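You operate a simulated robot arm through the tools that you are given. There is no shell and no other tool.

Carry out the task below with a simulated robot arm. There is one attempt and no reset: what you move stays moved.

Task
Dry the humidity card at the fan until one spot is pink, then switch off.
Fine: the card goes on the fan tray and back on the table.

It is judged by the outcome, as a careful person would: the job done as asked, and still so three seconds after it is handed in. It fails if anything else is knocked over, pushed out of place, dropped, spilled or broken.

Robot
A 7-joint arm with a two-finger parallel gripper, fixed in place. Base frame: the origin is on the floor under the middle of its stand, x ahead of it, y to its left, z up; the work surface is at about z = 0.86. Readings come in m, rad, newtons and seconds.
With the tool pointing down near the work surface it reaches from about 0.24 to 0.68 m from the base axis. Its first joint turns from -1.152 to 1.152 rad. Payload 2.4 kg.
Tool frame: the origin (TCP) lies between the finger pads and is the grasp point; the fingertips stand 0.03 m ahead of it; z points along the fingers, y is the line along which they close. The gripper opens to 0.094 m. The fingers are 0.028 m wide and 0.01 m thick; the gripper's body (0.05 by 0.096 m) begins 0.055 m behind the TCP.
Orientation is that of the tool frame in the base frame, as a unit quaternion [x, y, z, w]. With the fingers straight down and closing along the base's y, the tool's x points along the base's -x, its y along +y and its z along -z.

Tools
- The arm moves only by the tool nudge_tool. Its argument "rows" is a list of rows, each an object of numbers (a shift or turn left out is 0, a gripper value left out holds the last): "tx", "ty", "tz": the shift along the tool's x, y, z in units of 100 mm (1.0 is 100 mm); "ax", "ay", "az": the turn, a rotation vector about the tool's x, y, z in units of 120 degrees (1.0 is 120 degrees); "hand": the opening in per cent of the stroke, from 0 (shut) to 100 (fully open). In form: [{"tx": .., "ty": .., "tz": .., "ax": .., "ay": .., "az": .., "hand": ..}, ...]. A call has 1 to 20 rows; each row is the pose to reach, as a shift and turn from the pose commanded when the call began, along the tool's axes at that moment. A call with a number of a shift or a turn outside -1 to 1 is refused whole. Each row takes 0.2 s and may step no farther than 0.05 m and 0.15 rad from the row before; otherwise, or with a gripper value out of range, the whole call is refused. A pose out of reach is approached as far as the arm can. The call stops where the force on the tool passes 40 N (or 10 N more than at its start, if that is more) or the arm is blocked; 0.2 s more then pass. The fingers move at their own pace (about 0.153 m/s each) and stop on an object; they squeeze with about 32 N. The grip force told is the motor's: it shows also when the fingers shut on nothing. Time passes only in rows, and 0.2 s behind the last, so rows that repeat a pose let the fingers close. The reply holds the time, the measured pose of the TCP, the force on the tool along the base axes, the opening and the grip force, in the units named above and with some noise, with the torque about the TCP (base axes, N m) and any sound that the robot's microphone picked up.
- Cameras (640 x 400 px; columns grow to the right, rows downward): "scene" is fixed at [0.0406, 0.474, 1.4516]; the picture's right is [-0.73, -0.68, 0.00], its down [-0.40, 0.43, -0.81] and it looks along [0.55, -0.59, -0.59] (base axes); focal length 264 px, centre (320, 200). "wrist" rides on the gripper at [0.076, 0.014, -0.102] in the tool frame; the picture's right is [-0.18, 0.98, 0.00], its down [-0.75, -0.14, -0.64] and it looks along [-0.63, -0.12, 0.77] (tool axes); focal length 243 px, centre (320, 200).
- camera(camera): a new picture of that camera. The clock stands still meanwhile.
- locate(camera, pixels): for up to 12 pixels [column, row] of the newest picture of that camera ("zoom" is the newest enlarged one), the place [x, y, z] in the base frame of the surface seen there, good to about 0.002 m, but the place of the scene camera against the robot may be out by one fixed shift of up to 0.012 m in any direction. The clock stands still meanwhile.
- enlarge(camera, box): a new picture of the part [left, top, right, bottom] of that camera's present view, enlarged. The clock stands still meanwhile.
- job_done(): hands the job in; it is judged then, once.

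Unless the task says otherwise, let go and move clear before handing in.

The tools are called after "Call:" by a JSON object that holds its "method" and its "body". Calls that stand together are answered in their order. nudge_tool: Moves the arm, as the interface text tells. Its arguments: {"type":"object","properties":{"rows":{"type":"array"}},"required":["rows"]} The other tools are called the same way: camera (camera) takes a picture; locate (camera, pixels) gives the place of the surface under pixels of a picture; enlarge (camera, box) takes an enlarged picture of a part of a camera's view; job_done () hands the job in.

At the start:

```text
clock: 0.0
tcp_pos: [0.3079, 0.11, 1.2397]
ee_rot: [0.001, 1.0, 0.0, 0.001]
ft_force: [0.4, 0.5, 1.9]
moment: [-0.02, -0.01, -0.01]
gripper_width: 0.0941
grip_force: 0.1
```

scene: 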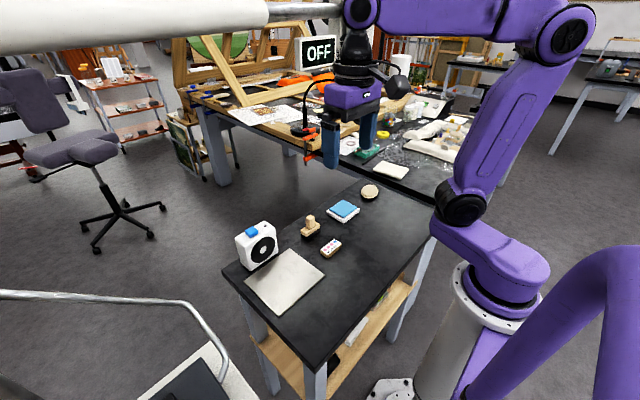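
wrist: 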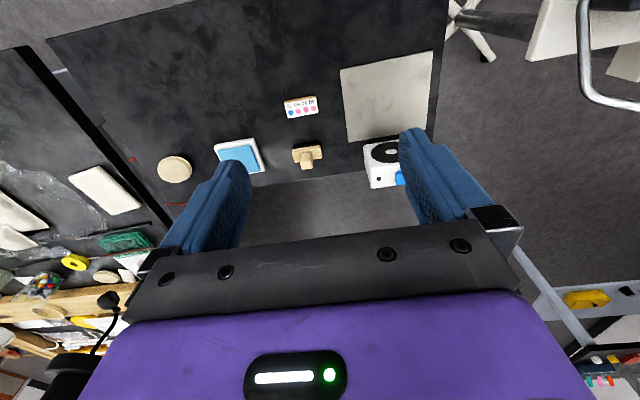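

The pictures show a small white card with coloured dots at scene (332,247), a white fan box with a blue button at (257,243), a light tray/sheet at (285,281), and an "OFF" sign at (320,50). I'll enlarge these to understand them better.

Call:
{"method": "enlarge", "body": {"camera": "scene", "box": [220, 170, 400, 320]}}

Call:
{"method": "enlarge", "body": {"camera": "wrist", "box": [140, 40, 460, 220]}}

Call:
{"method": "locate", "body": {"camera": "scene", "pixels": [[332, 247], [257, 243], [252, 231], [285, 281], [310, 225], [343, 210], [370, 190], [320, 50], [265, 252], [320, 310]]}}

```text
2.67 times, centred on (310, 245) of scene
```

zoom: 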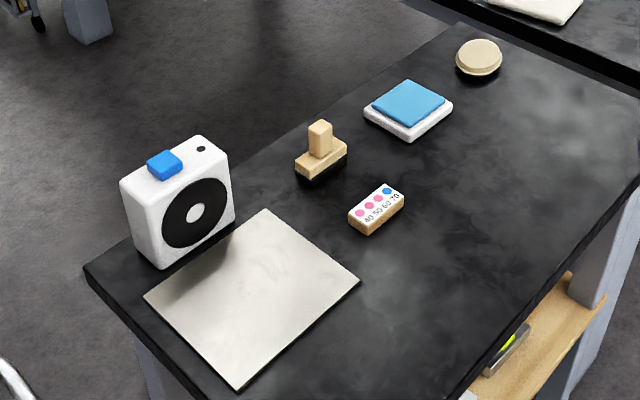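

```text
2.00 times, centred on (300, 130) of wrist
```

zoom: 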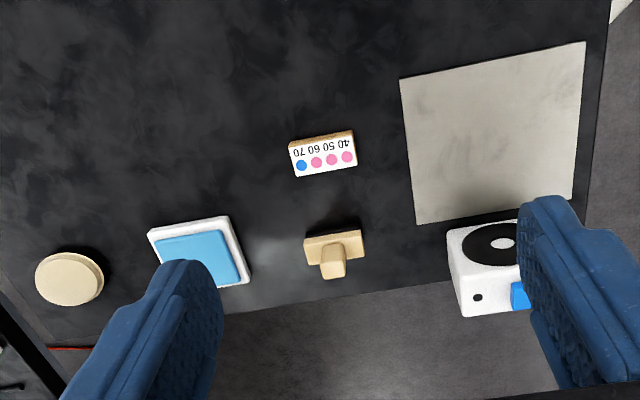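

```text
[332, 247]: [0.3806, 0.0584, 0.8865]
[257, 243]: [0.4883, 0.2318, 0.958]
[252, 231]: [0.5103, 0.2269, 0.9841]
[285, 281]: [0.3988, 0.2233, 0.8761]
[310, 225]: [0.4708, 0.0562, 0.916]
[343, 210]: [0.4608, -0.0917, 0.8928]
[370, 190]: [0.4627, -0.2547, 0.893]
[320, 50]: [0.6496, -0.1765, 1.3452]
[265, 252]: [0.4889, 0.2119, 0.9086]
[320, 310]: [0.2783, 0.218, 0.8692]
```

The card has spots 40, 50 and 60 pink and 70 blue, so drying should turn 60 and then 50 blue. I'll check the OFF display and the fan in more detail, and get places from the wrist camera.

Call:
{"method": "enlarge", "body": {"camera": "scene", "box": [270, 20, 400, 100]}}

Call:
{"method": "locate", "body": {"camera": "wrist", "pixels": [[286, 102], [317, 97], [318, 112], [288, 118], [301, 108], [340, 70], [432, 52], [428, 140], [348, 142], [250, 90], [385, 95], [376, 190]]}}

Call:
{"method": "enlarge", "body": {"camera": "wrist", "box": [270, 80, 330, 130]}}

```text
4.92 times, centred on (335, 60) of scene
```

zoom: 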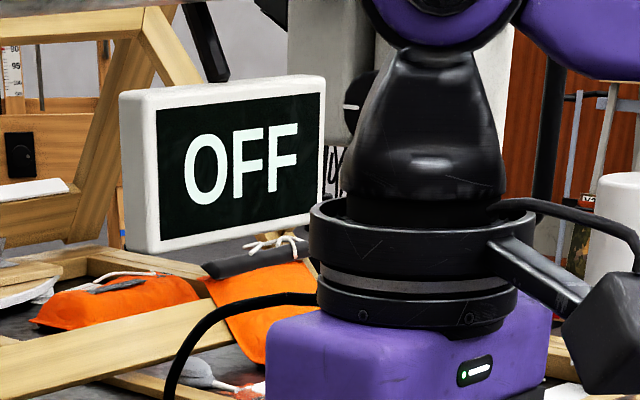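

```text
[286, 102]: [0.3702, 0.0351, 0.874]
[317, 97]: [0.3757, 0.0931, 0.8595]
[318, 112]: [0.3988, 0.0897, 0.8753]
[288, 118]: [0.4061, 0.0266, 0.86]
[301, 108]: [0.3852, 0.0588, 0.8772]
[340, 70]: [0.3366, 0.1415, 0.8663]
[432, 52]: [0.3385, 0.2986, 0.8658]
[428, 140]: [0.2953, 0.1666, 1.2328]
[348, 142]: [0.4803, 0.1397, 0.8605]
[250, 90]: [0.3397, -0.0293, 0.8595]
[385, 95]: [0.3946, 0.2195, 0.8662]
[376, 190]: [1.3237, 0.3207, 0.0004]
```

```text
8.00 times, centred on (300, 105) of wrist
```

zoom: 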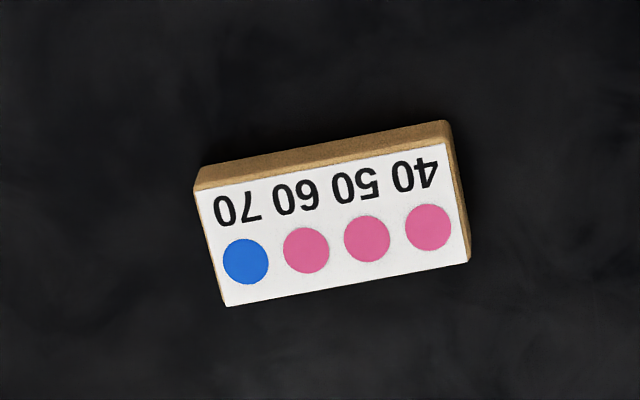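

The card sits on a block with its long side roughly along base y. I'll get its corners from the zoomed picture for an accurate grasp.

Call:
{"method": "locate", "body": {"camera": "zoom", "pixels": [[198, 192], [446, 146], [467, 256], [228, 302], [335, 224], [246, 261], [428, 227], [450, 125], [197, 170], [120, 220], [540, 200]]}}

Call:
{"method": "enlarge", "body": {"camera": "scene", "box": [230, 215, 290, 280]}}

```text
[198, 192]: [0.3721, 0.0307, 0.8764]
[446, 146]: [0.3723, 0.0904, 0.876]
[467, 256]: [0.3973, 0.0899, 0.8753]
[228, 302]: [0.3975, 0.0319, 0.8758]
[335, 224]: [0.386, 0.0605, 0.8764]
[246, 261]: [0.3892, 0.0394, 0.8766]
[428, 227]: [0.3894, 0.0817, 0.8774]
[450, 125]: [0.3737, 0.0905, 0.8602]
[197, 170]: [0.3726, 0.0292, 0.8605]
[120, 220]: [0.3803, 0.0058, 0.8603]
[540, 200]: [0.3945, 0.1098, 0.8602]
```

```text
6.15 times, centred on (260, 248) of scene
```

zoom: 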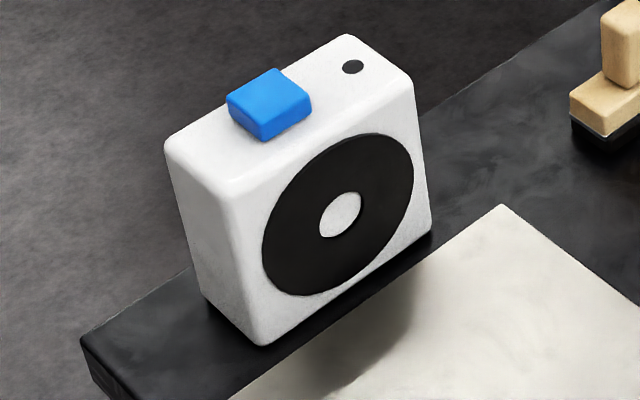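

Card measured: x 0.372–0.398, y 0.031–0.090, top z 0.876, axis-aligned. I'll keep the gripper open and closing along y, and start the approach above it.

Call:
{"method": "nudge_tool", "body": {"rows": [{"tx": -0.2, "ty": -0.12, "tz": 0.35, "hand": 100}, {"tx": -0.4, "ty": -0.25, "tz": 0.7}, {"tx": -0.6, "ty": -0.4, "tz": 1.0}, {"tx": -0.77, "ty": -0.495, "tz": 1.0}, {"tx": -0.77, "ty": -0.495, "tz": 1.0}]}}

```text
clock: 1.2
tcp_pos: [0.3825, 0.0605, 1.1369]
ee_rot: [-0.001, 1.0, 0.0, 0.001]
ft_force: [-0.1, -0.7, -0.8]
moment: [0.01, -0.01, 0.03]
gripper_width: 0.0939
grip_force: 0.0
```

TCP is at (0.3825, 0.0605, 1.137), above the card. I'll descend another 100 mm twice, then re-check with the wrist camera.

Call:
{"method": "nudge_tool", "body": {"rows": [{"tz": 0.4}, {"tz": 0.8}, {"tz": 1.0}, {"tz": 1.0}]}}

Call:
{"method": "camera", "body": {"camera": "wrist"}}

```text
clock: 2.2
tcp_pos: [0.3832, 0.0588, 1.0387]
ee_rot: [0.0, 1.0, 0.0, 0.001]
ft_force: [0.7, -0.2, 0.6]
moment: [-0.03, 0.01, -0.01]
gripper_width: 0.094
grip_force: 0.1
```

```text
taken
```

wrist: 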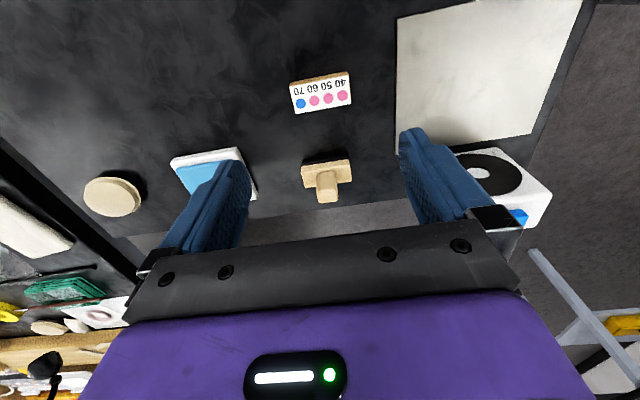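

The card is centred between the fingers at wrist (321,93), with the stamp well ahead. I'll re-locate the card from this closer view.

Call:
{"method": "locate", "body": {"camera": "wrist", "pixels": [[291, 86], [348, 76], [350, 104], [296, 113], [321, 95], [326, 178], [330, 166], [397, 20], [398, 150], [530, 132], [580, 2], [490, 60]]}}

```text
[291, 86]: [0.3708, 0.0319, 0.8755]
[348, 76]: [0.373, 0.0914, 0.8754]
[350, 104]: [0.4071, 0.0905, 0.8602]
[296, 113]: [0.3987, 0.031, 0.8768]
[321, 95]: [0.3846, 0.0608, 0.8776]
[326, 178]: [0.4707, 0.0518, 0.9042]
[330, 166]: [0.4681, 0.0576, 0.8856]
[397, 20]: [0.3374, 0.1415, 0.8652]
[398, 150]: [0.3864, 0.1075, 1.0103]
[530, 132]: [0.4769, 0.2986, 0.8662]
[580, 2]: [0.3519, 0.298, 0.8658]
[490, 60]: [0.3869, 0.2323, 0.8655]
```

Card centre confirmed at about (0.385, 0.061). I'll descend 100 mm, then the final ~46 mm slowly.

Call:
{"method": "nudge_tool", "body": {"rows": [{"tx": -0.01, "ty": 0.01, "tz": 0.3}, {"tx": -0.01, "ty": 0.01, "tz": 0.6}, {"tx": -0.01, "ty": 0.01, "tz": 0.85}, {"tx": -0.01, "ty": 0.01, "tz": 1.0}, {"tx": -0.01, "ty": 0.01, "tz": 1.0}]}}

```text
clock: 3.4
tcp_pos: [0.3846, 0.0607, 0.9379]
ee_rot: [0.0, 1.0, 0.0, 0.0]
ft_force: [-0.9, -0.2, 0.0]
moment: [0.0, -0.01, 0.02]
gripper_width: 0.0942
grip_force: 0.2
```

TCP is at z 0.938 with tips at 0.908, clear of the card. I'll lower 44 mm slowly so tips stop about 4 mm above the table, and then close.

Call:
{"method": "nudge_tool", "body": {"rows": [{"tz": 0.15}, {"tz": 0.3}, {"tz": 0.4}, {"tz": 0.44}, {"tz": 0.44}, {"tz": 0.44, "hand": 50}, {"tz": 0.44, "hand": 50}, {"tz": 0.44, "hand": 50}, {"tz": 0.44, "hand": 50}]}}

Call:
{"method": "camera", "body": {"camera": "wrist"}}

```text
clock: 5.4
tcp_pos: [0.3861, 0.0612, 0.8958]
ee_rot: [0.0, 1.0, -0.001, 0.0]
ft_force: [0.7, -0.3, 0.1]
moment: [0.01, -0.01, 0.04]
gripper_width: 0.0605
grip_force: 32.3
```

```text
taken
```

wrist: 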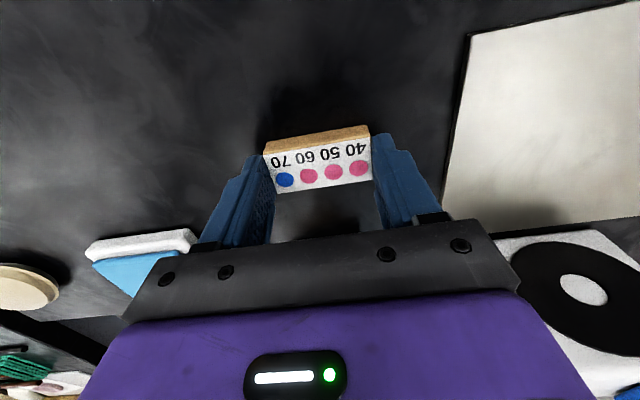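

The card is gripped (width 0.0605, 32 N) between the fingers. I'll measure the fan and tray edges from this view before lifting.

Call:
{"method": "locate", "body": {"camera": "wrist", "pixels": [[583, 288], [520, 240], [600, 235], [630, 262], [625, 396], [470, 35], [443, 225], [630, 215], [560, 130]]}}

Call:
{"method": "locate", "body": {"camera": "scene", "pixels": [[252, 231], [250, 226], [236, 239], [267, 222], [277, 250], [250, 270], [246, 281], [288, 249], [324, 276], [286, 315]]}}

```text
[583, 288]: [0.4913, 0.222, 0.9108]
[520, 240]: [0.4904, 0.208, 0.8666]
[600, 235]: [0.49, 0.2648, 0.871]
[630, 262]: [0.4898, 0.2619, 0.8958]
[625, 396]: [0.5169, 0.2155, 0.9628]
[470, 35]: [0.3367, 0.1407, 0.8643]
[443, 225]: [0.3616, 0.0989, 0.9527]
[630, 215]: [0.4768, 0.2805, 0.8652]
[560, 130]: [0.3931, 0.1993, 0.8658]
```

```text
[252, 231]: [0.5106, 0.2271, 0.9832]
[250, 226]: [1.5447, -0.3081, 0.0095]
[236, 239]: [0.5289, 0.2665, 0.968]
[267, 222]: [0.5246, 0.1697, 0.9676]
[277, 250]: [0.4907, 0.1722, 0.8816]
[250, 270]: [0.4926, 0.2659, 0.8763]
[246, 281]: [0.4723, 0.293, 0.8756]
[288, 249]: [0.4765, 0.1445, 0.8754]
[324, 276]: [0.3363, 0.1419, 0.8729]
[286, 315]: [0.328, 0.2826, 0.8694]
```

Tray spans x 0.337–0.477, y 0.141–0.299 at z 0.866 (centre about (0.407, 0.220)); the fan's face is at x 0.490, y 0.17–0.27. I'll lift the card 60 mm and carry it toward the tray centre.

Call:
{"method": "nudge_tool", "body": {"rows": [{"tz": -0.2}, {"tz": -0.4}, {"tz": -0.6}, {"ty": 0.3, "tz": -0.6, "tx": -0.05}, {"ty": 0.6, "tz": -0.6, "tx": -0.1}, {"ty": 0.8, "tz": -0.6, "tx": -0.15}, {"ty": 0.9, "tz": -0.6, "tx": -0.2}, {"ty": 0.9, "tz": -0.6, "tx": -0.2}]}}

Call:
{"method": "camera", "body": {"camera": "scene"}}

```text
clock: 7.2
tcp_pos: [0.4058, 0.153, 0.9548]
ee_rot: [0.0, 1.0, 0.0, 0.0]
ft_force: [-0.6, 0.2, -0.1]
moment: [0.01, -0.03, -0.02]
gripper_width: 0.0606
grip_force: 31.9
```

```text
taken
```

scene: 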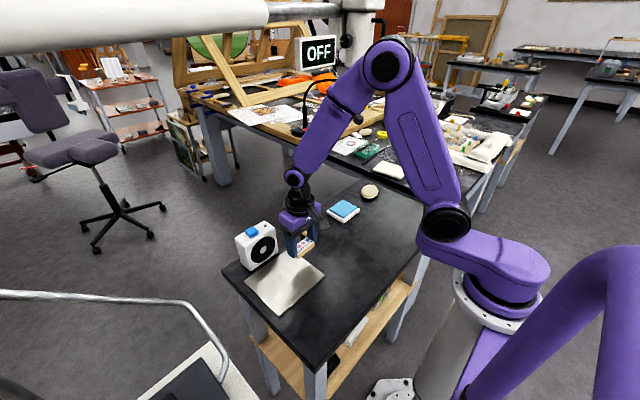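

The card is held just at the tray's edge (scene (303,245)) and nothing is disturbed. I'll move 67 mm further in y to the tray centre and lower to about 8 mm above touch.

Call:
{"method": "nudge_tool", "body": {"rows": [{"ty": 0.25}, {"ty": 0.5}, {"ty": 0.67}, {"ty": 0.67, "tz": 0.2}, {"ty": 0.67, "tz": 0.35}, {"ty": 0.67, "tz": 0.45}, {"ty": 0.67, "tz": 0.45}]}}

Call:
{"method": "camera", "body": {"camera": "wrist"}}

Call:
{"method": "enlarge", "body": {"camera": "scene", "box": [220, 180, 360, 320]}}

```text
clock: 8.8
tcp_pos: [0.404, 0.2188, 0.9108]
ee_rot: [0.0, 1.0, 0.001, 0.002]
ft_force: [0.1, -0.8, -0.1]
moment: [0.01, -0.01, 0.0]
gripper_width: 0.0605
grip_force: 31.7
```

```text
taken
```

wrist: 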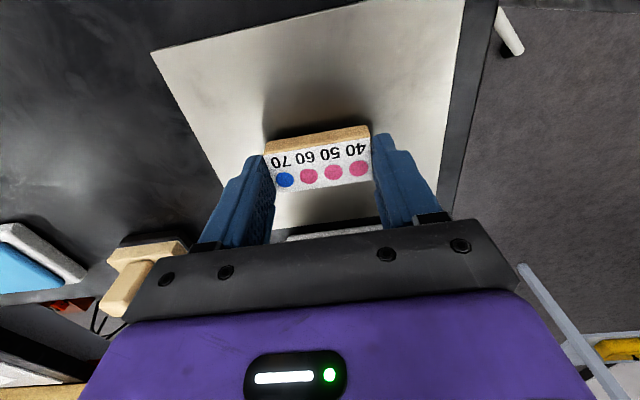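

```text
2.86 times, centred on (290, 250) of scene
```

zoom: 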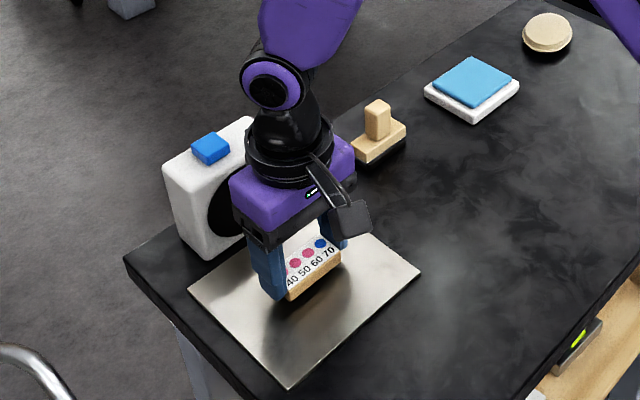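

The card is centred over the tray with spots up, 9 mm above touch. I'll lower in small steps, wait, and open the fingers.

Call:
{"method": "nudge_tool", "body": {"rows": [{"tz": 0.04}, {"tz": 0.07}, {"tz": 0.085}, {"tz": 0.09}, {"tz": 0.09}]}}

```text
clock: 10.0
tcp_pos: [0.4069, 0.2188, 0.9029]
ee_rot: [0.0, 1.0, 0.0, 0.0]
ft_force: [0.3, 0.2, -0.3]
moment: [-0.02, 0.01, -0.01]
gripper_width: 0.0608
grip_force: 31.7
```

No contact force yet at z 0.903; I'll lower another 1.5 mm at most and watch the force.

Call:
{"method": "nudge_tool", "body": {"rows": [{"tz": 0.008}, {"tz": 0.012}, {"tz": 0.012}]}}

```text
clock: 10.8
tcp_pos: [0.4064, 0.2187, 0.9007]
ee_rot: [0.0, 1.0, 0.001, 0.001]
ft_force: [-2.3, -1.6, 24.6]
moment: [-0.08, 0.14, 0.0]
gripper_width: 0.0608
grip_force: 32.0
```

The force is now 24.6 N upward, so the card rests on the tray. I'll ease up about 0.7 mm and open the fingers, then rise.

Call:
{"method": "nudge_tool", "body": {"rows": [{"tz": -0.007}, {"tz": -0.007, "hand": 72}, {"tz": -0.007, "hand": 85}, {"tz": -0.007, "hand": 85}, {"tz": -0.007, "hand": 85}, {"tz": -0.15, "hand": 85}, {"tz": -0.4, "hand": 85}, {"tz": -0.7}, {"tz": -1.0}, {"tz": -1.0}]}}

Call:
{"method": "camera", "body": {"camera": "wrist"}}

Call:
{"method": "enlarge", "body": {"camera": "scene", "box": [220, 180, 360, 320]}}

```text
clock: 13.0
tcp_pos: [0.4058, 0.2187, 1.0]
ee_rot: [-0.001, 1.0, 0.0, 0.001]
ft_force: [-0.1, 0.5, -0.3]
moment: [0.01, 0.0, 0.01]
gripper_width: 0.0799
grip_force: 0.0
```

```text
taken
```

wrist: 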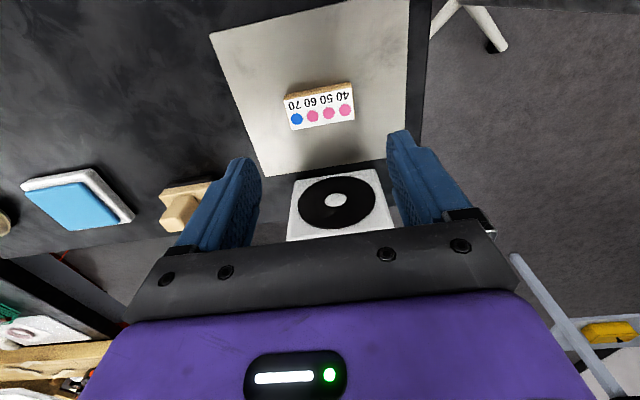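

```text
2.86 times, centred on (290, 250) of scene
```

zoom: 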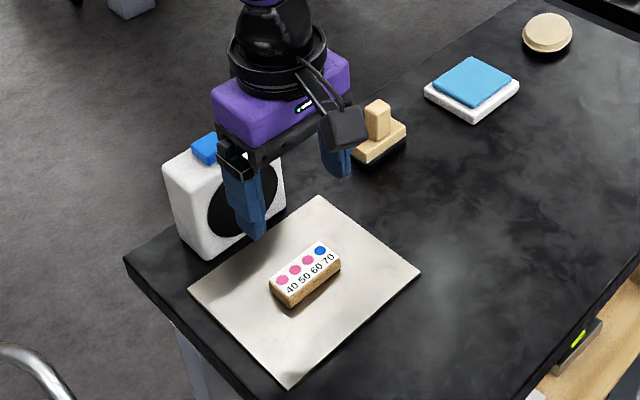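

The card sits in the middle of the tray with spots up. I'll rise 100 mm with open fingers to view the fan button from the wrist camera.

Call:
{"method": "nudge_tool", "body": {"rows": [{"tz": -0.35}, {"tz": -0.7}, {"tz": -1.0}, {"tz": -1.0}]}}

Call:
{"method": "camera", "body": {"camera": "wrist"}}

Call:
{"method": "enlarge", "body": {"camera": "wrist", "box": [270, 130, 410, 240]}}

```text
clock: 14.0
tcp_pos: [0.4019, 0.2193, 1.0998]
ee_rot: [0.0, 1.0, 0.001, 0.0]
ft_force: [0.1, 0.2, -0.4]
moment: [0.01, -0.02, -0.03]
gripper_width: 0.0802
grip_force: 0.2
```

```text
taken
```

wrist: 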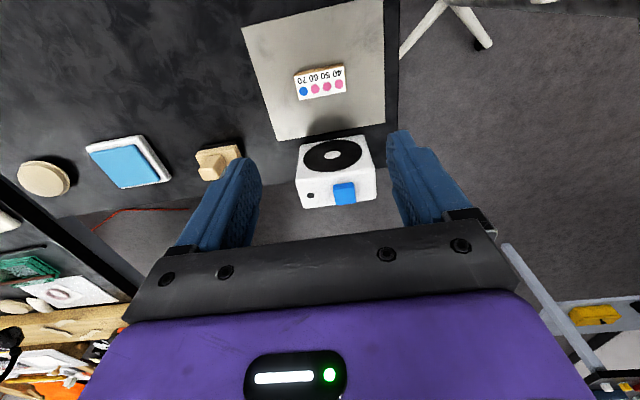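

```text
3.64 times, centred on (340, 185) of wrist
```

zoom: 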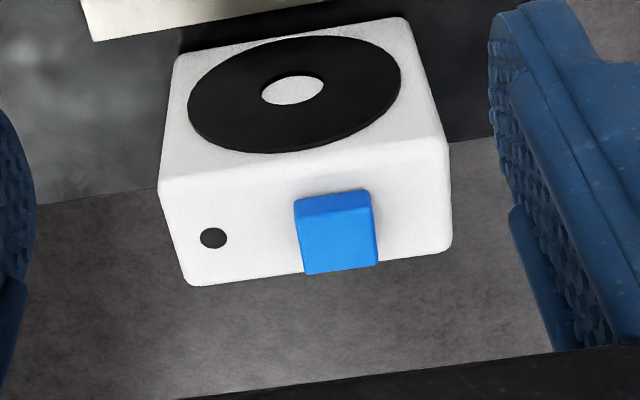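

The blue button and a dark indicator dot are visible on the fan's top. I'll locate the button's top face.

Call:
{"method": "locate", "body": {"camera": "zoom", "pixels": [[300, 215], [368, 207], [376, 262], [306, 270], [338, 240], [213, 238], [190, 283], [446, 247], [165, 185], [440, 145]]}}

Call:
{"method": "locate", "body": {"camera": "wrist", "pixels": [[346, 192], [338, 188], [350, 198]]}}

```text
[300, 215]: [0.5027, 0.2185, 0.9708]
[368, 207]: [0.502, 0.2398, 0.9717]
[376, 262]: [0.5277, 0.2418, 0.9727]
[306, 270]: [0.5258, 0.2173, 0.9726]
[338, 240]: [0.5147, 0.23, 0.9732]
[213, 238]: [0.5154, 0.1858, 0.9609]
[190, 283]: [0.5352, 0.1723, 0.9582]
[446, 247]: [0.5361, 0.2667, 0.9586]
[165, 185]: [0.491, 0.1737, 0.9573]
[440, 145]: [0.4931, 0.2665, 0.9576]
```

```text
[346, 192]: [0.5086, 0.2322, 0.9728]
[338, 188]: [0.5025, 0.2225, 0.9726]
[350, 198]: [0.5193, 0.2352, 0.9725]
```

Button top is centred at about (0.515, 0.2295), z 0.973, on the fan top at z 0.960. I'll close the gripper and move over the button at a safe height.

Call:
{"method": "nudge_tool", "body": {"rows": [{"tx": -0.25, "ty": 0.03, "hand": 0}, {"tx": -0.5, "ty": 0.06, "hand": 0}, {"tx": -0.75, "ty": 0.1, "hand": 0}, {"tx": -1.0, "ty": 0.105, "hand": 0}, {"tx": -1.0, "ty": 0.105, "hand": 0}]}}

```text
clock: 15.2
tcp_pos: [0.5066, 0.2294, 1.0993]
ee_rot: [0.001, 1.0, 0.001, 0.0]
ft_force: [0.6, -0.4, -0.6]
moment: [0.0, -0.02, 0.01]
gripper_width: 0.0001
grip_force: 32.0
```

Gripper is shut, TCP at (0.507, 0.229, 1.099). I'll shift 9 mm in x and lower to about 12 mm above the button top.

Call:
{"method": "nudge_tool", "body": {"rows": [{"tx": -0.09, "tz": 0.2}, {"tx": -0.09, "tz": 0.45}, {"tx": -0.09, "tz": 0.7}, {"tx": -0.09, "tz": 0.82}, {"tx": -0.09, "tz": 0.82}]}}

Call:
{"method": "enlarge", "body": {"camera": "scene", "box": [220, 180, 360, 320]}}

Call:
{"method": "camera", "body": {"camera": "wrist"}}

```text
clock: 16.4
tcp_pos: [0.5164, 0.23, 1.0172]
ee_rot: [0.0, 1.0, -0.001, 0.0]
ft_force: [-1.2, 0.3, 0.5]
moment: [0.04, 0.0, 0.01]
gripper_width: 0.0
grip_force: 32.3
```

```text
2.86 times, centred on (290, 250) of scene
```

zoom: 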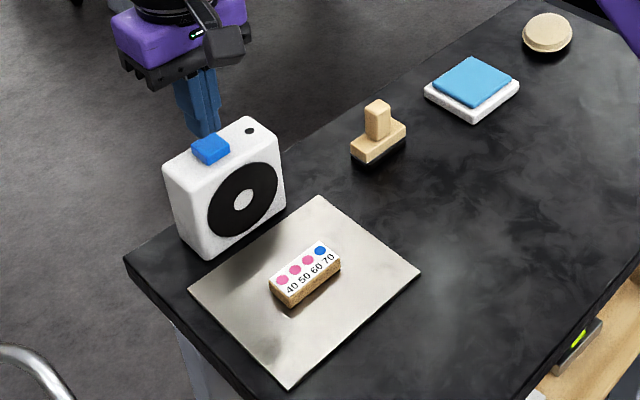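

```text
taken
```

wrist: 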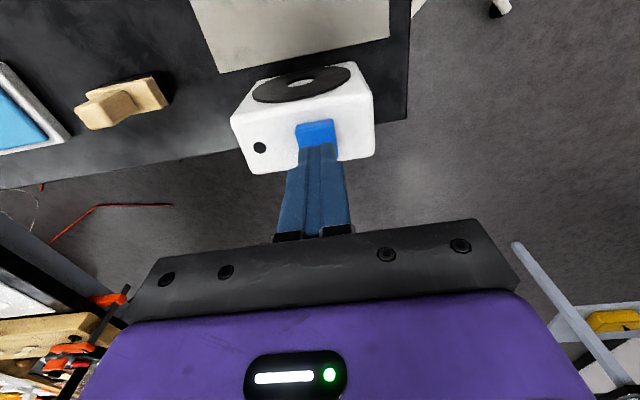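

The shut fingertips are above the button (wrist (318,148)). I'll press down slowly in small steps and then check the display.

Call:
{"method": "nudge_tool", "body": {"rows": [{"tz": 0.06}, {"tz": 0.11}, {"tz": 0.13}, {"tz": 0.145}, {"tz": 0.16}, {"tz": 0.17}]}}

Call:
{"method": "enlarge", "body": {"camera": "scene", "box": [220, 180, 360, 320]}}

Call:
{"method": "enlarge", "body": {"camera": "scene", "box": [270, 20, 400, 100]}}

```text
clock: 17.8
tcp_pos: [0.5131, 0.2287, 1.0018]
ee_rot: [0.0, 1.0, 0.0, 0.001]
ft_force: [0.8, -0.2, 1.0]
moment: [-0.02, -0.01, -0.05]
gripper_width: 0.0
grip_force: 32.2
```

```text
2.86 times, centred on (290, 250) of scene
```

zoom: 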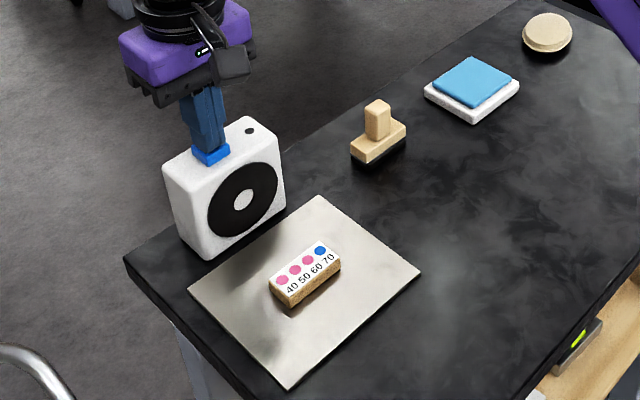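

```text
4.92 times, centred on (335, 60) of scene
```

zoom: 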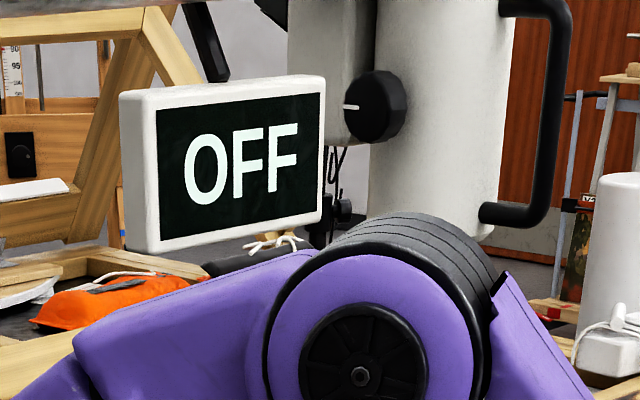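

The tips are right on the button with about 1 N; display still OFF. I'll press a few millimetres further in 1 mm steps.

Call:
{"method": "nudge_tool", "body": {"rows": [{"tz": 0.01}, {"tz": 0.02}, {"tz": 0.03}]}}

Call:
{"method": "enlarge", "body": {"camera": "scene", "box": [270, 20, 400, 100]}}

```text
clock: 18.6
tcp_pos: [0.514, 0.2302, 0.9964]
ee_rot: [0.0, 1.0, -0.001, 0.0]
ft_force: [1.1, 0.9, 3.2]
moment: [0.03, 0.04, -0.02]
gripper_width: 0.0
grip_force: 32.2
heard: click
```

```text
4.92 times, centred on (335, 60) of scene
```

zoom: 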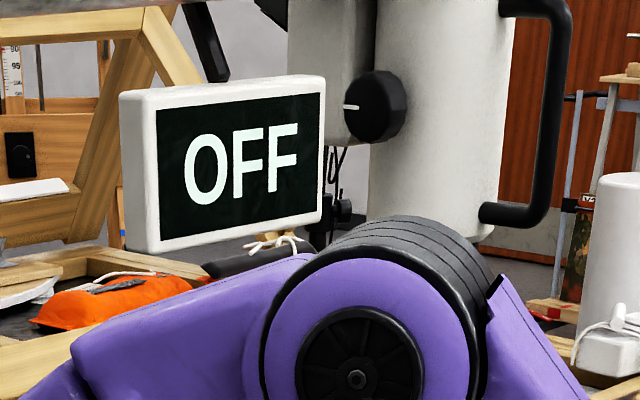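

A click was heard with about 3 N, so the button has switched. I'll lift off by about 12 mm and check the fan, indicator and card.

Call:
{"method": "nudge_tool", "body": {"rows": [{"tz": -0.05}, {"tz": -0.12}]}}

Call:
{"method": "enlarge", "body": {"camera": "scene", "box": [220, 180, 360, 320]}}

Call:
{"method": "camera", "body": {"camera": "scene"}}

Call:
{"method": "camera", "body": {"camera": "wrist"}}

```text
clock: 19.2
tcp_pos: [0.5157, 0.2293, 1.0102]
ee_rot: [0.0, 1.0, 0.0, -0.001]
ft_force: [-0.6, 0.4, 0.9]
moment: [0.01, 0.0, 0.05]
gripper_width: 0.0001
grip_force: 31.6
```

```text
2.86 times, centred on (290, 250) of scene
```

zoom: 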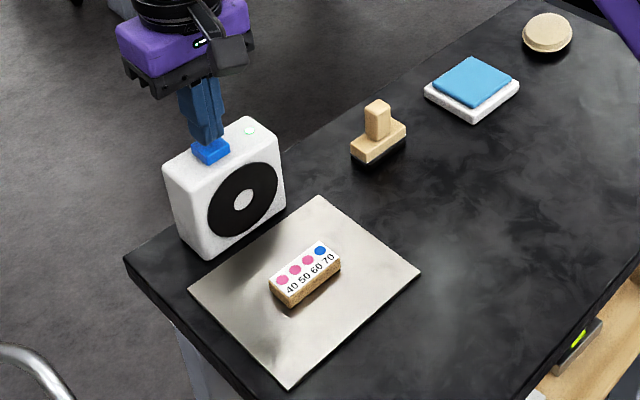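

```text
taken
```

scene: 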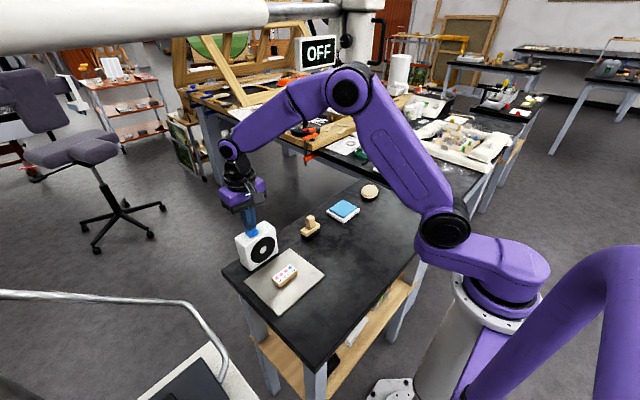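

```text
taken
```

wrist: 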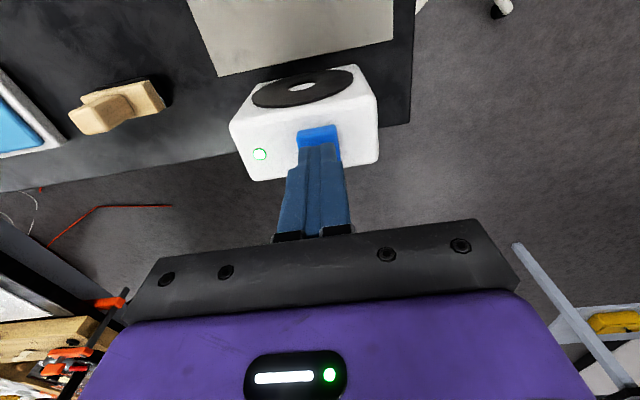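

The fan's indicator dot is now lit green (wrist (260,154)), so it's running; the card still shows three pink spots. I'll wait about 2 s hovering and re-check.

Call:
{"method": "nudge_tool", "body": {"rows": [{"tz": 0}, {"tz": 0}, {"tz": 0}, {"tz": 0}, {"tz": 0}, {"tz": 0}, {"tz": 0}, {"tz": 0}, {"tz": 0}]}}

Call:
{"method": "enlarge", "body": {"camera": "scene", "box": [265, 255, 305, 295]}}

```text
clock: 21.2
tcp_pos: [0.5153, 0.2286, 1.0097]
ee_rot: [0.001, 1.0, 0.0, 0.0]
ft_force: [0.0, 1.5, -0.5]
moment: [-0.04, 0.0, 0.0]
gripper_width: 0.0
grip_force: 31.9
```

```text
10.00 times, centred on (285, 275) of scene
```

zoom: 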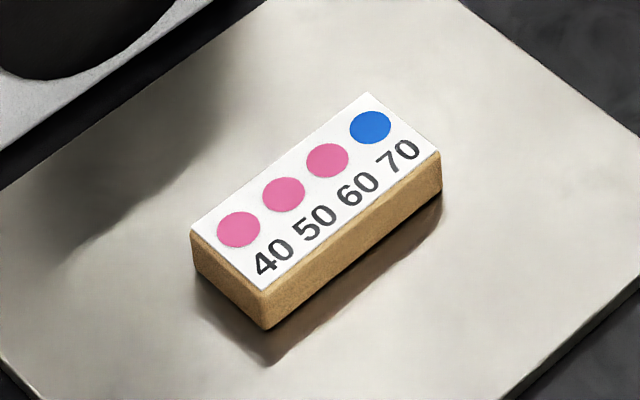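

After 2 s the card still shows 40, 50 and 60 pink. I'll keep hovering and wait another 2 s.

Call:
{"method": "nudge_tool", "body": {"rows": [{"tz": 0}, {"tz": 0}, {"tz": 0}, {"tz": 0}, {"tz": 0}, {"tz": 0}, {"tz": 0}, {"tz": 0}, {"tz": 0}]}}

Call:
{"method": "enlarge", "body": {"camera": "scene", "box": [265, 255, 305, 295]}}

```text
clock: 23.2
tcp_pos: [0.515, 0.23, 1.0092]
ee_rot: [-0.001, 1.0, 0.0, 0.0]
ft_force: [0.2, -0.9, 0.1]
moment: [0.01, -0.01, -0.01]
gripper_width: 0.0
grip_force: 32.4
```

```text
10.00 times, centred on (285, 275) of scene
```

zoom: 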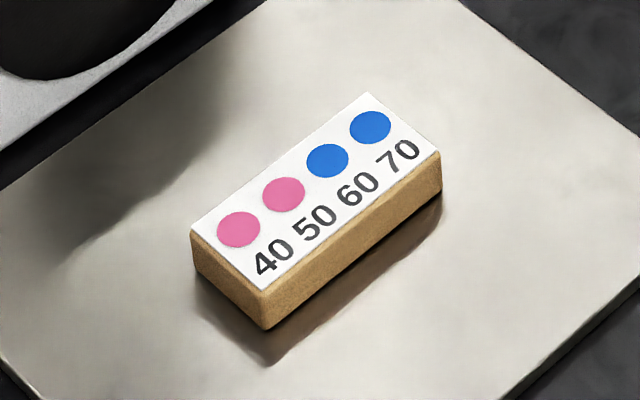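

Spot 60 has turned blue, so two are pink (40, 50). I'll wait in 1 s pieces now so I catch the change at 50.

Call:
{"method": "nudge_tool", "body": {"rows": [{"tz": 0}, {"tz": 0}, {"tz": 0}, {"tz": 0}]}}

Call:
{"method": "enlarge", "body": {"camera": "scene", "box": [265, 255, 305, 295]}}

```text
clock: 24.2
tcp_pos: [0.5147, 0.2304, 1.0099]
ee_rot: [0.0, 1.0, 0.001, 0.0]
ft_force: [-0.4, 0.3, 0.0]
moment: [-0.01, 0.04, -0.02]
gripper_width: 0.0
grip_force: 31.9
```

```text
10.00 times, centred on (285, 275) of scene
```

zoom: 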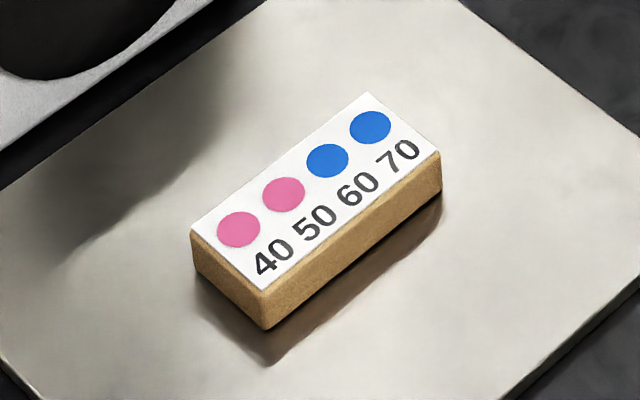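

Still two pink spots (40, 50). I'll wait another second.

Call:
{"method": "nudge_tool", "body": {"rows": [{"tz": 0}, {"tz": 0}, {"tz": 0}, {"tz": 0}]}}

Call:
{"method": "enlarge", "body": {"camera": "scene", "box": [265, 255, 305, 295]}}

```text
clock: 25.2
tcp_pos: [0.5155, 0.2299, 1.011]
ee_rot: [0.0, 1.0, -0.001, 0.0]
ft_force: [0.6, -0.5, -0.8]
moment: [0.0, -0.01, 0.0]
gripper_width: 0.0002
grip_force: 31.9
```

```text
10.00 times, centred on (285, 275) of scene
```

zoom: 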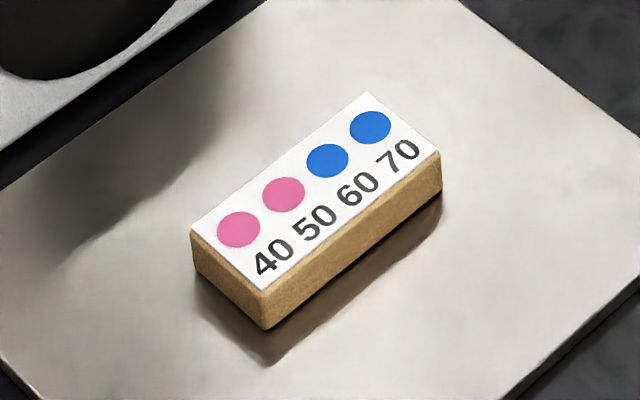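

Still two pink (40, 50) at 25.2 s. Waiting another second.

Call:
{"method": "nudge_tool", "body": {"rows": [{"tz": 0}, {"tz": 0}, {"tz": 0}, {"tz": 0}]}}

Call:
{"method": "enlarge", "body": {"camera": "scene", "box": [265, 255, 305, 295]}}

```text
clock: 26.2
tcp_pos: [0.5152, 0.2287, 1.0102]
ee_rot: [0.0, 1.0, 0.0, 0.001]
ft_force: [0.2, 0.1, -0.1]
moment: [0.0, 0.0, 0.02]
gripper_width: 0.0002
grip_force: 31.5
```

```text
10.00 times, centred on (285, 275) of scene
```

zoom: 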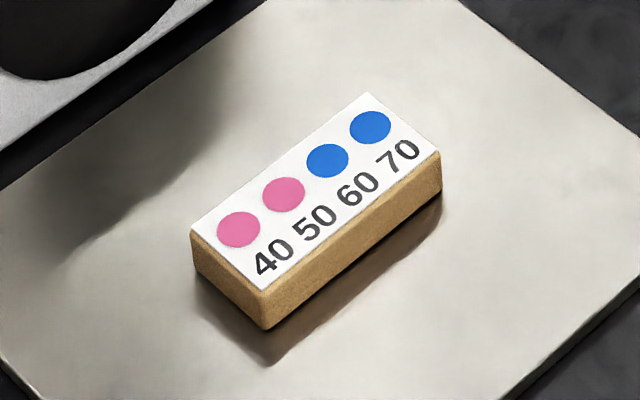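

Still two pink at 26.2 s. Waiting another second.

Call:
{"method": "nudge_tool", "body": {"rows": [{"tz": 0}, {"tz": 0}, {"tz": 0}, {"tz": 0}]}}

Call:
{"method": "enlarge", "body": {"camera": "scene", "box": [265, 255, 305, 295]}}

```text
clock: 27.2
tcp_pos: [0.5152, 0.2292, 1.0104]
ee_rot: [0.0, 1.0, 0.0, 0.0]
ft_force: [0.0, -0.1, 0.4]
moment: [-0.03, -0.01, 0.01]
gripper_width: 0.0
grip_force: 31.4
```

```text
10.00 times, centred on (285, 275) of scene
```

zoom: 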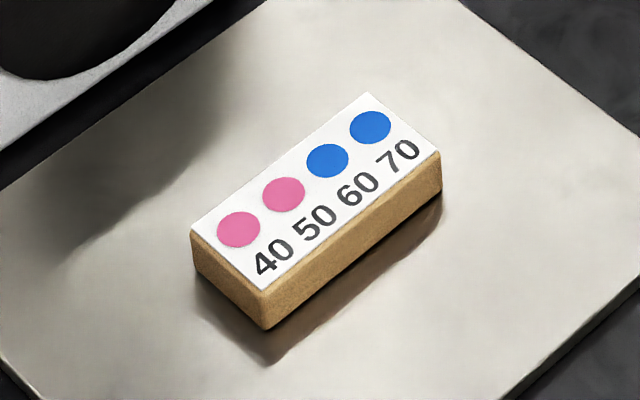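

Still two pink at 27.2 s. Waiting another second.

Call:
{"method": "nudge_tool", "body": {"rows": [{"tz": 0}, {"tz": 0}, {"tz": 0}, {"tz": 0}]}}

Call:
{"method": "enlarge", "body": {"camera": "scene", "box": [265, 255, 305, 295]}}

```text
clock: 28.2
tcp_pos: [0.5149, 0.2298, 1.0099]
ee_rot: [0.001, 1.0, 0.001, 0.0]
ft_force: [0.3, 0.1, 0.1]
moment: [-0.01, 0.0, 0.02]
gripper_width: 0.0001
grip_force: 31.8
```

```text
10.00 times, centred on (285, 275) of scene
```

zoom: 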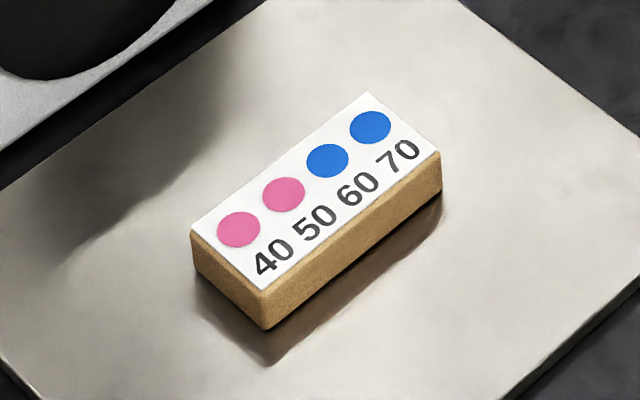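

Still two pink at 28.2 s. Waiting another second.

Call:
{"method": "nudge_tool", "body": {"rows": [{"tz": 0}, {"tz": 0}, {"tz": 0}, {"tz": 0}]}}

Call:
{"method": "enlarge", "body": {"camera": "scene", "box": [265, 255, 305, 295]}}

```text
clock: 29.2
tcp_pos: [0.5146, 0.2293, 1.0106]
ee_rot: [0.001, 1.0, 0.0, 0.0]
ft_force: [0.0, -0.5, 0.6]
moment: [0.0, 0.0, -0.01]
gripper_width: 0.0
grip_force: 31.8
```

```text
10.00 times, centred on (285, 275) of scene
```

zoom: 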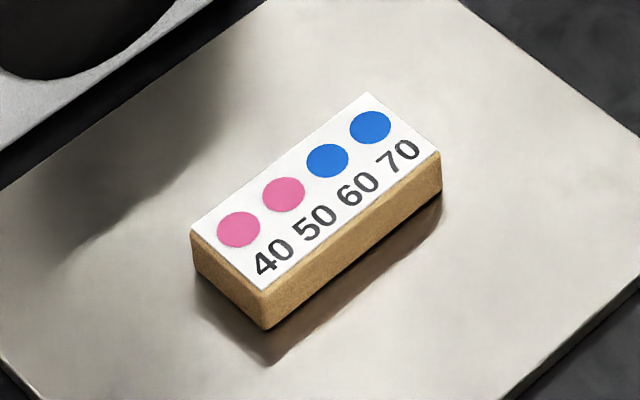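

Still two pink at 29.2 s. Waiting another second.

Call:
{"method": "nudge_tool", "body": {"rows": [{"tz": 0}, {"tz": 0}, {"tz": 0}, {"tz": 0}]}}

Call:
{"method": "enlarge", "body": {"camera": "scene", "box": [265, 255, 305, 295]}}

```text
clock: 30.2
tcp_pos: [0.5144, 0.2305, 1.0093]
ee_rot: [0.0, 1.0, 0.0, 0.0]
ft_force: [0.4, 0.4, -0.3]
moment: [-0.02, -0.07, -0.03]
gripper_width: 0.0
grip_force: 32.3
```

```text
10.00 times, centred on (285, 275) of scene
```

zoom: 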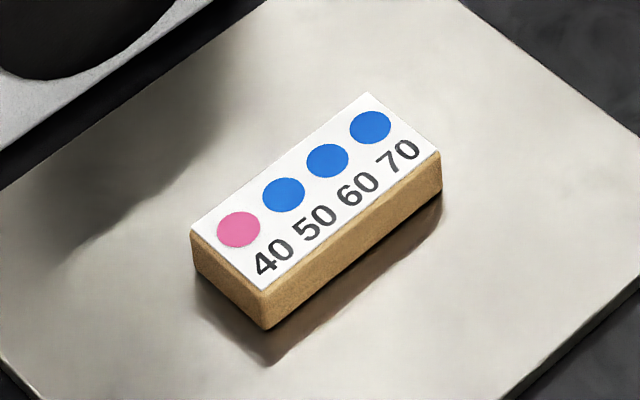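

Spot 50 has turned blue: exactly one pink spot (40) remains at zoom (238,230). I'll press the button again now with the same depth as before.

Call:
{"method": "nudge_tool", "body": {"rows": [{"tz": 0.05}, {"tz": 0.09}, {"tz": 0.12}]}}

Call:
{"method": "enlarge", "body": {"camera": "scene", "box": [220, 200, 320, 300]}}

```text
clock: 31.0
tcp_pos: [0.5154, 0.2293, 0.9976]
ee_rot: [0.0, 1.0, 0.0, 0.002]
ft_force: [0.9, 1.5, 4.1]
moment: [0.05, 0.01, -0.04]
gripper_width: 0.0001
grip_force: 32.4
heard: click
```

```text
4.00 times, centred on (270, 250) of scene
```

zoom: 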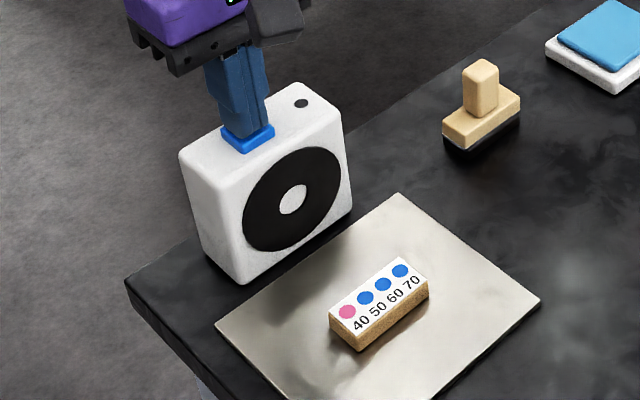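

A click was heard and the indicator (zoom (301,103)) is dark again, with one pink spot on the card. I'll lift straight off the button to a safe height.

Call:
{"method": "nudge_tool", "body": {"rows": [{"tz": -0.12}, {"tz": -0.4}, {"tz": -0.7}, {"tz": -1.0}, {"tz": -1.0}]}}

Call:
{"method": "enlarge", "body": {"camera": "scene", "box": [220, 200, 320, 300]}}

```text
clock: 32.2
tcp_pos: [0.5138, 0.23, 1.0983]
ee_rot: [0.0, 1.0, -0.001, 0.0]
ft_force: [-0.4, 0.3, 0.1]
moment: [0.01, 0.0, 0.01]
gripper_width: 0.0
grip_force: 31.8
```

```text
4.00 times, centred on (270, 250) of scene
```

zoom: 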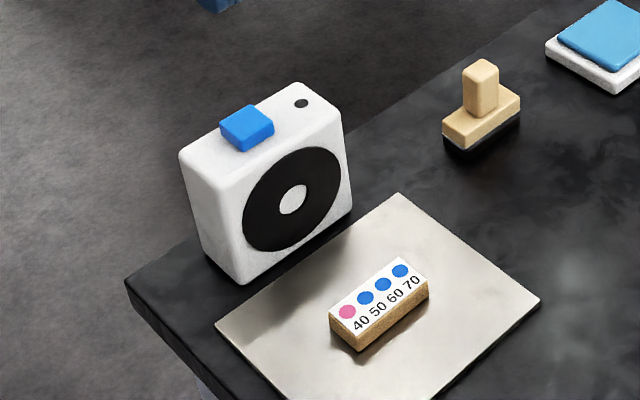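

The fan is off and undisturbed, and the card still has one pink spot. I'll move back above the card and open the fingers.

Call:
{"method": "nudge_tool", "body": {"rows": [{"tx": 0.3, "ty": -0.04}, {"tx": 0.6, "ty": -0.08}, {"tx": 0.85, "ty": -0.11, "hand": 90}, {"tx": 1.0, "ty": -0.11, "hand": 90}, {"tx": 1.0, "ty": -0.11, "hand": 90}, {"tx": 1.0, "ty": -0.11, "hand": 90}]}}

Call:
{"method": "camera", "body": {"camera": "wrist"}}

Call:
{"method": "enlarge", "body": {"camera": "wrist", "box": [280, 50, 360, 110]}}

```text
clock: 33.6
tcp_pos: [0.4136, 0.2177, 1.0959]
ee_rot: [0.0, 1.0, -0.001, 0.0]
ft_force: [0.5, 0.1, 0.5]
moment: [0.02, -0.01, 0.02]
gripper_width: 0.0842
grip_force: 0.0
```

```text
taken
```

wrist: 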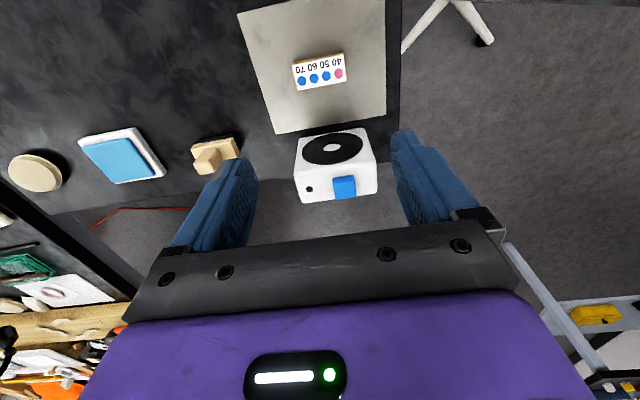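

```text
6.67 times, centred on (320, 80) of wrist
```

zoom: 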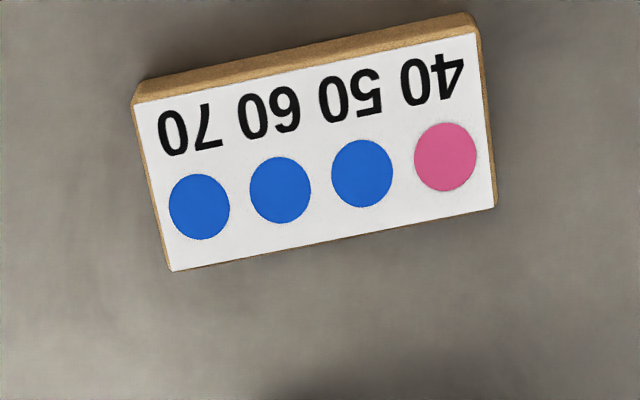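

One pink spot (40) remains and the gripper is back over the tray. I'll locate the card's corners to align the regrasp.

Call:
{"method": "locate", "body": {"camera": "zoom", "pixels": [[136, 106], [474, 34], [494, 204], [173, 268], [315, 152]]}}

```text
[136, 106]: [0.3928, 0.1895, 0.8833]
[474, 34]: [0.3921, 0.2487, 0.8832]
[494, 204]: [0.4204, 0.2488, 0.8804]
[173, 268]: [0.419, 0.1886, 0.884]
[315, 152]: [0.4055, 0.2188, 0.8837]
```

Card centre is (0.406, 0.219). I'll adjust by -8 mm in x and descend 100 mm.

Call:
{"method": "nudge_tool", "body": {"rows": [{"tx": 0.08, "ty": 0.01, "tz": 0.2}, {"tx": 0.08, "ty": 0.01, "tz": 0.5}, {"tx": 0.08, "ty": 0.01, "tz": 0.8}, {"tx": 0.08, "ty": 0.01, "tz": 1.0}, {"tx": 0.08, "ty": 0.01, "tz": 1.0}]}}

```text
clock: 34.8
tcp_pos: [0.4059, 0.2199, 0.9964]
ee_rot: [0.0, 1.0, -0.001, 0.0]
ft_force: [0.4, -0.5, 0.1]
moment: [-0.01, -0.02, -0.02]
gripper_width: 0.0845
grip_force: 0.1
```

TCP is at (0.406, 0.220, 0.996), aligned over the card. I'll descend 93 mm with a slow end and close.

Call:
{"method": "nudge_tool", "body": {"rows": [{"tz": 0.25}, {"tz": 0.5}, {"tz": 0.7}, {"tz": 0.82}, {"tz": 0.9}, {"tz": 0.93}, {"tz": 0.93}, {"tz": 0.93, "hand": 50}, {"tz": 0.93, "hand": 50}, {"tz": 0.93, "hand": 50}, {"tz": 0.93, "hand": 50}]}}

Call:
{"method": "camera", "body": {"camera": "wrist"}}

```text
clock: 37.2
tcp_pos: [0.4076, 0.2187, 0.9058]
ee_rot: [0.0, 1.0, 0.0, 0.0]
ft_force: [-0.1, 0.1, 0.2]
moment: [-0.02, -0.02, -0.05]
gripper_width: 0.0607
grip_force: 31.8
```

```text
taken
```

wrist: 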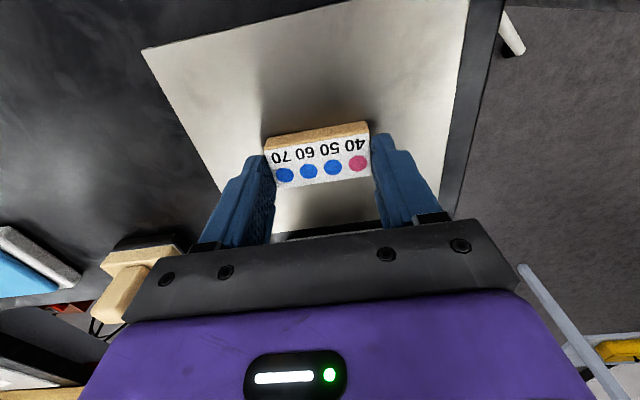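

The card is gripped again (0.0607, 32 N) with one pink spot. I'll lift 50 mm and carry it back toward its original place.

Call:
{"method": "nudge_tool", "body": {"rows": [{"tz": -0.12}, {"tz": -0.3}, {"tz": -0.5}, {"tz": -0.5, "ty": -0.2, "tx": 0.05}, {"tz": -0.5, "ty": -0.45, "tx": 0.1}, {"tz": -0.5, "ty": -0.7, "tx": 0.15}, {"tz": -0.5, "ty": -0.9, "tx": 0.2}, {"tz": -0.5, "ty": -0.9, "tx": 0.2}]}}

Call:
{"method": "camera", "body": {"camera": "wrist"}}

```text
clock: 39.0
tcp_pos: [0.3888, 0.1273, 0.9533]
ee_rot: [0.0, 1.0, -0.001, -0.001]
ft_force: [-0.3, 0.5, 0.3]
moment: [0.02, -0.03, 0.01]
gripper_width: 0.0608
grip_force: 31.9
```

```text
taken
```

wrist: 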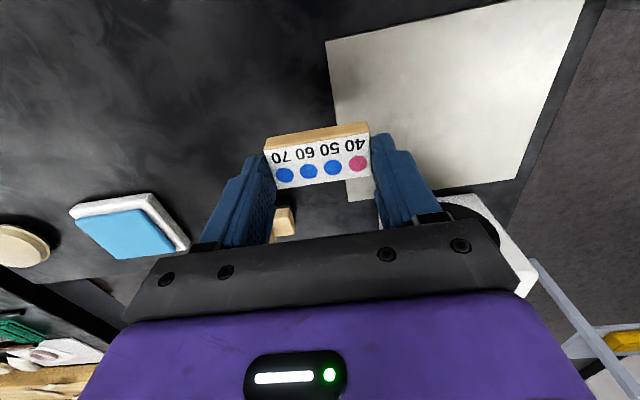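

The card is held level, TCP at (0.389, 0.127, 0.953). I'll move 66 mm further in -y to the original spot and lower to about 8 mm above touch.

Call:
{"method": "nudge_tool", "body": {"rows": [{"ty": -0.25, "tx": 0.01}, {"ty": -0.5, "tx": 0.02}, {"ty": -0.66, "tx": 0.02}, {"ty": -0.66, "tx": 0.02, "tz": 0.2}, {"ty": -0.66, "tx": 0.02, "tz": 0.35}, {"ty": -0.66, "tx": 0.02, "tz": 0.45}, {"ty": -0.66, "tx": 0.02, "tz": 0.45}]}}

Call:
{"method": "enlarge", "body": {"camera": "scene", "box": [260, 180, 400, 300]}}

```text
clock: 40.6
tcp_pos: [0.3848, 0.0621, 0.9112]
ee_rot: [0.0, 1.0, 0.0, 0.0]
ft_force: [0.9, -0.3, -1.0]
moment: [-0.03, 0.0, 0.01]
gripper_width: 0.0605
grip_force: 32.1
```

```text
3.33 times, centred on (330, 240) of scene
```

zoom: 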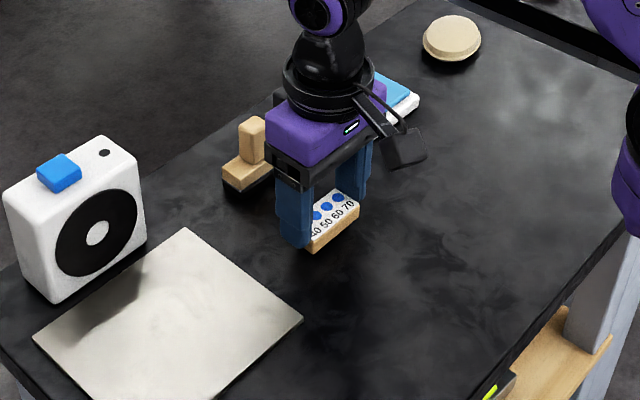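

The card is just above its original place. I'll lower in small steps until contact force appears.

Call:
{"method": "nudge_tool", "body": {"rows": [{"tz": 0.04}, {"tz": 0.07}, {"tz": 0.085}, {"tz": 0.095}, {"tz": 0.1}]}}

```text
clock: 41.8
tcp_pos: [0.3843, 0.0639, 0.9013]
ee_rot: [0.0, 1.0, 0.0, 0.0]
ft_force: [-0.5, 0.1, 0.0]
moment: [0.01, -0.02, 0.03]
gripper_width: 0.0606
grip_force: 31.7
```

No contact yet at z 0.901. I'll go down 1–2 mm more.

Call:
{"method": "nudge_tool", "body": {"rows": [{"tz": 0.008}, {"tz": 0.012}, {"tz": 0.012}]}}

```text
clock: 42.6
tcp_pos: [0.385, 0.0641, 0.8994]
ee_rot: [0.0, 1.0, 0.0, 0.0]
ft_force: [0.3, -0.5, -0.1]
moment: [-0.03, -0.01, -0.01]
gripper_width: 0.0607
grip_force: 32.4
```

Still no contact force at z 0.8994. I'll lower another 1.2 mm in fine steps.

Call:
{"method": "nudge_tool", "body": {"rows": [{"tz": 0.006}, {"tz": 0.012}, {"tz": 0.012}]}}

```text
clock: 43.4
tcp_pos: [0.3846, 0.0623, 0.8983]
ee_rot: [0.0, 1.0, 0.0, 0.001]
ft_force: [-1.7, -2.7, 26.5]
moment: [-0.1, 0.1, 0.0]
gripper_width: 0.0606
grip_force: 31.7
```

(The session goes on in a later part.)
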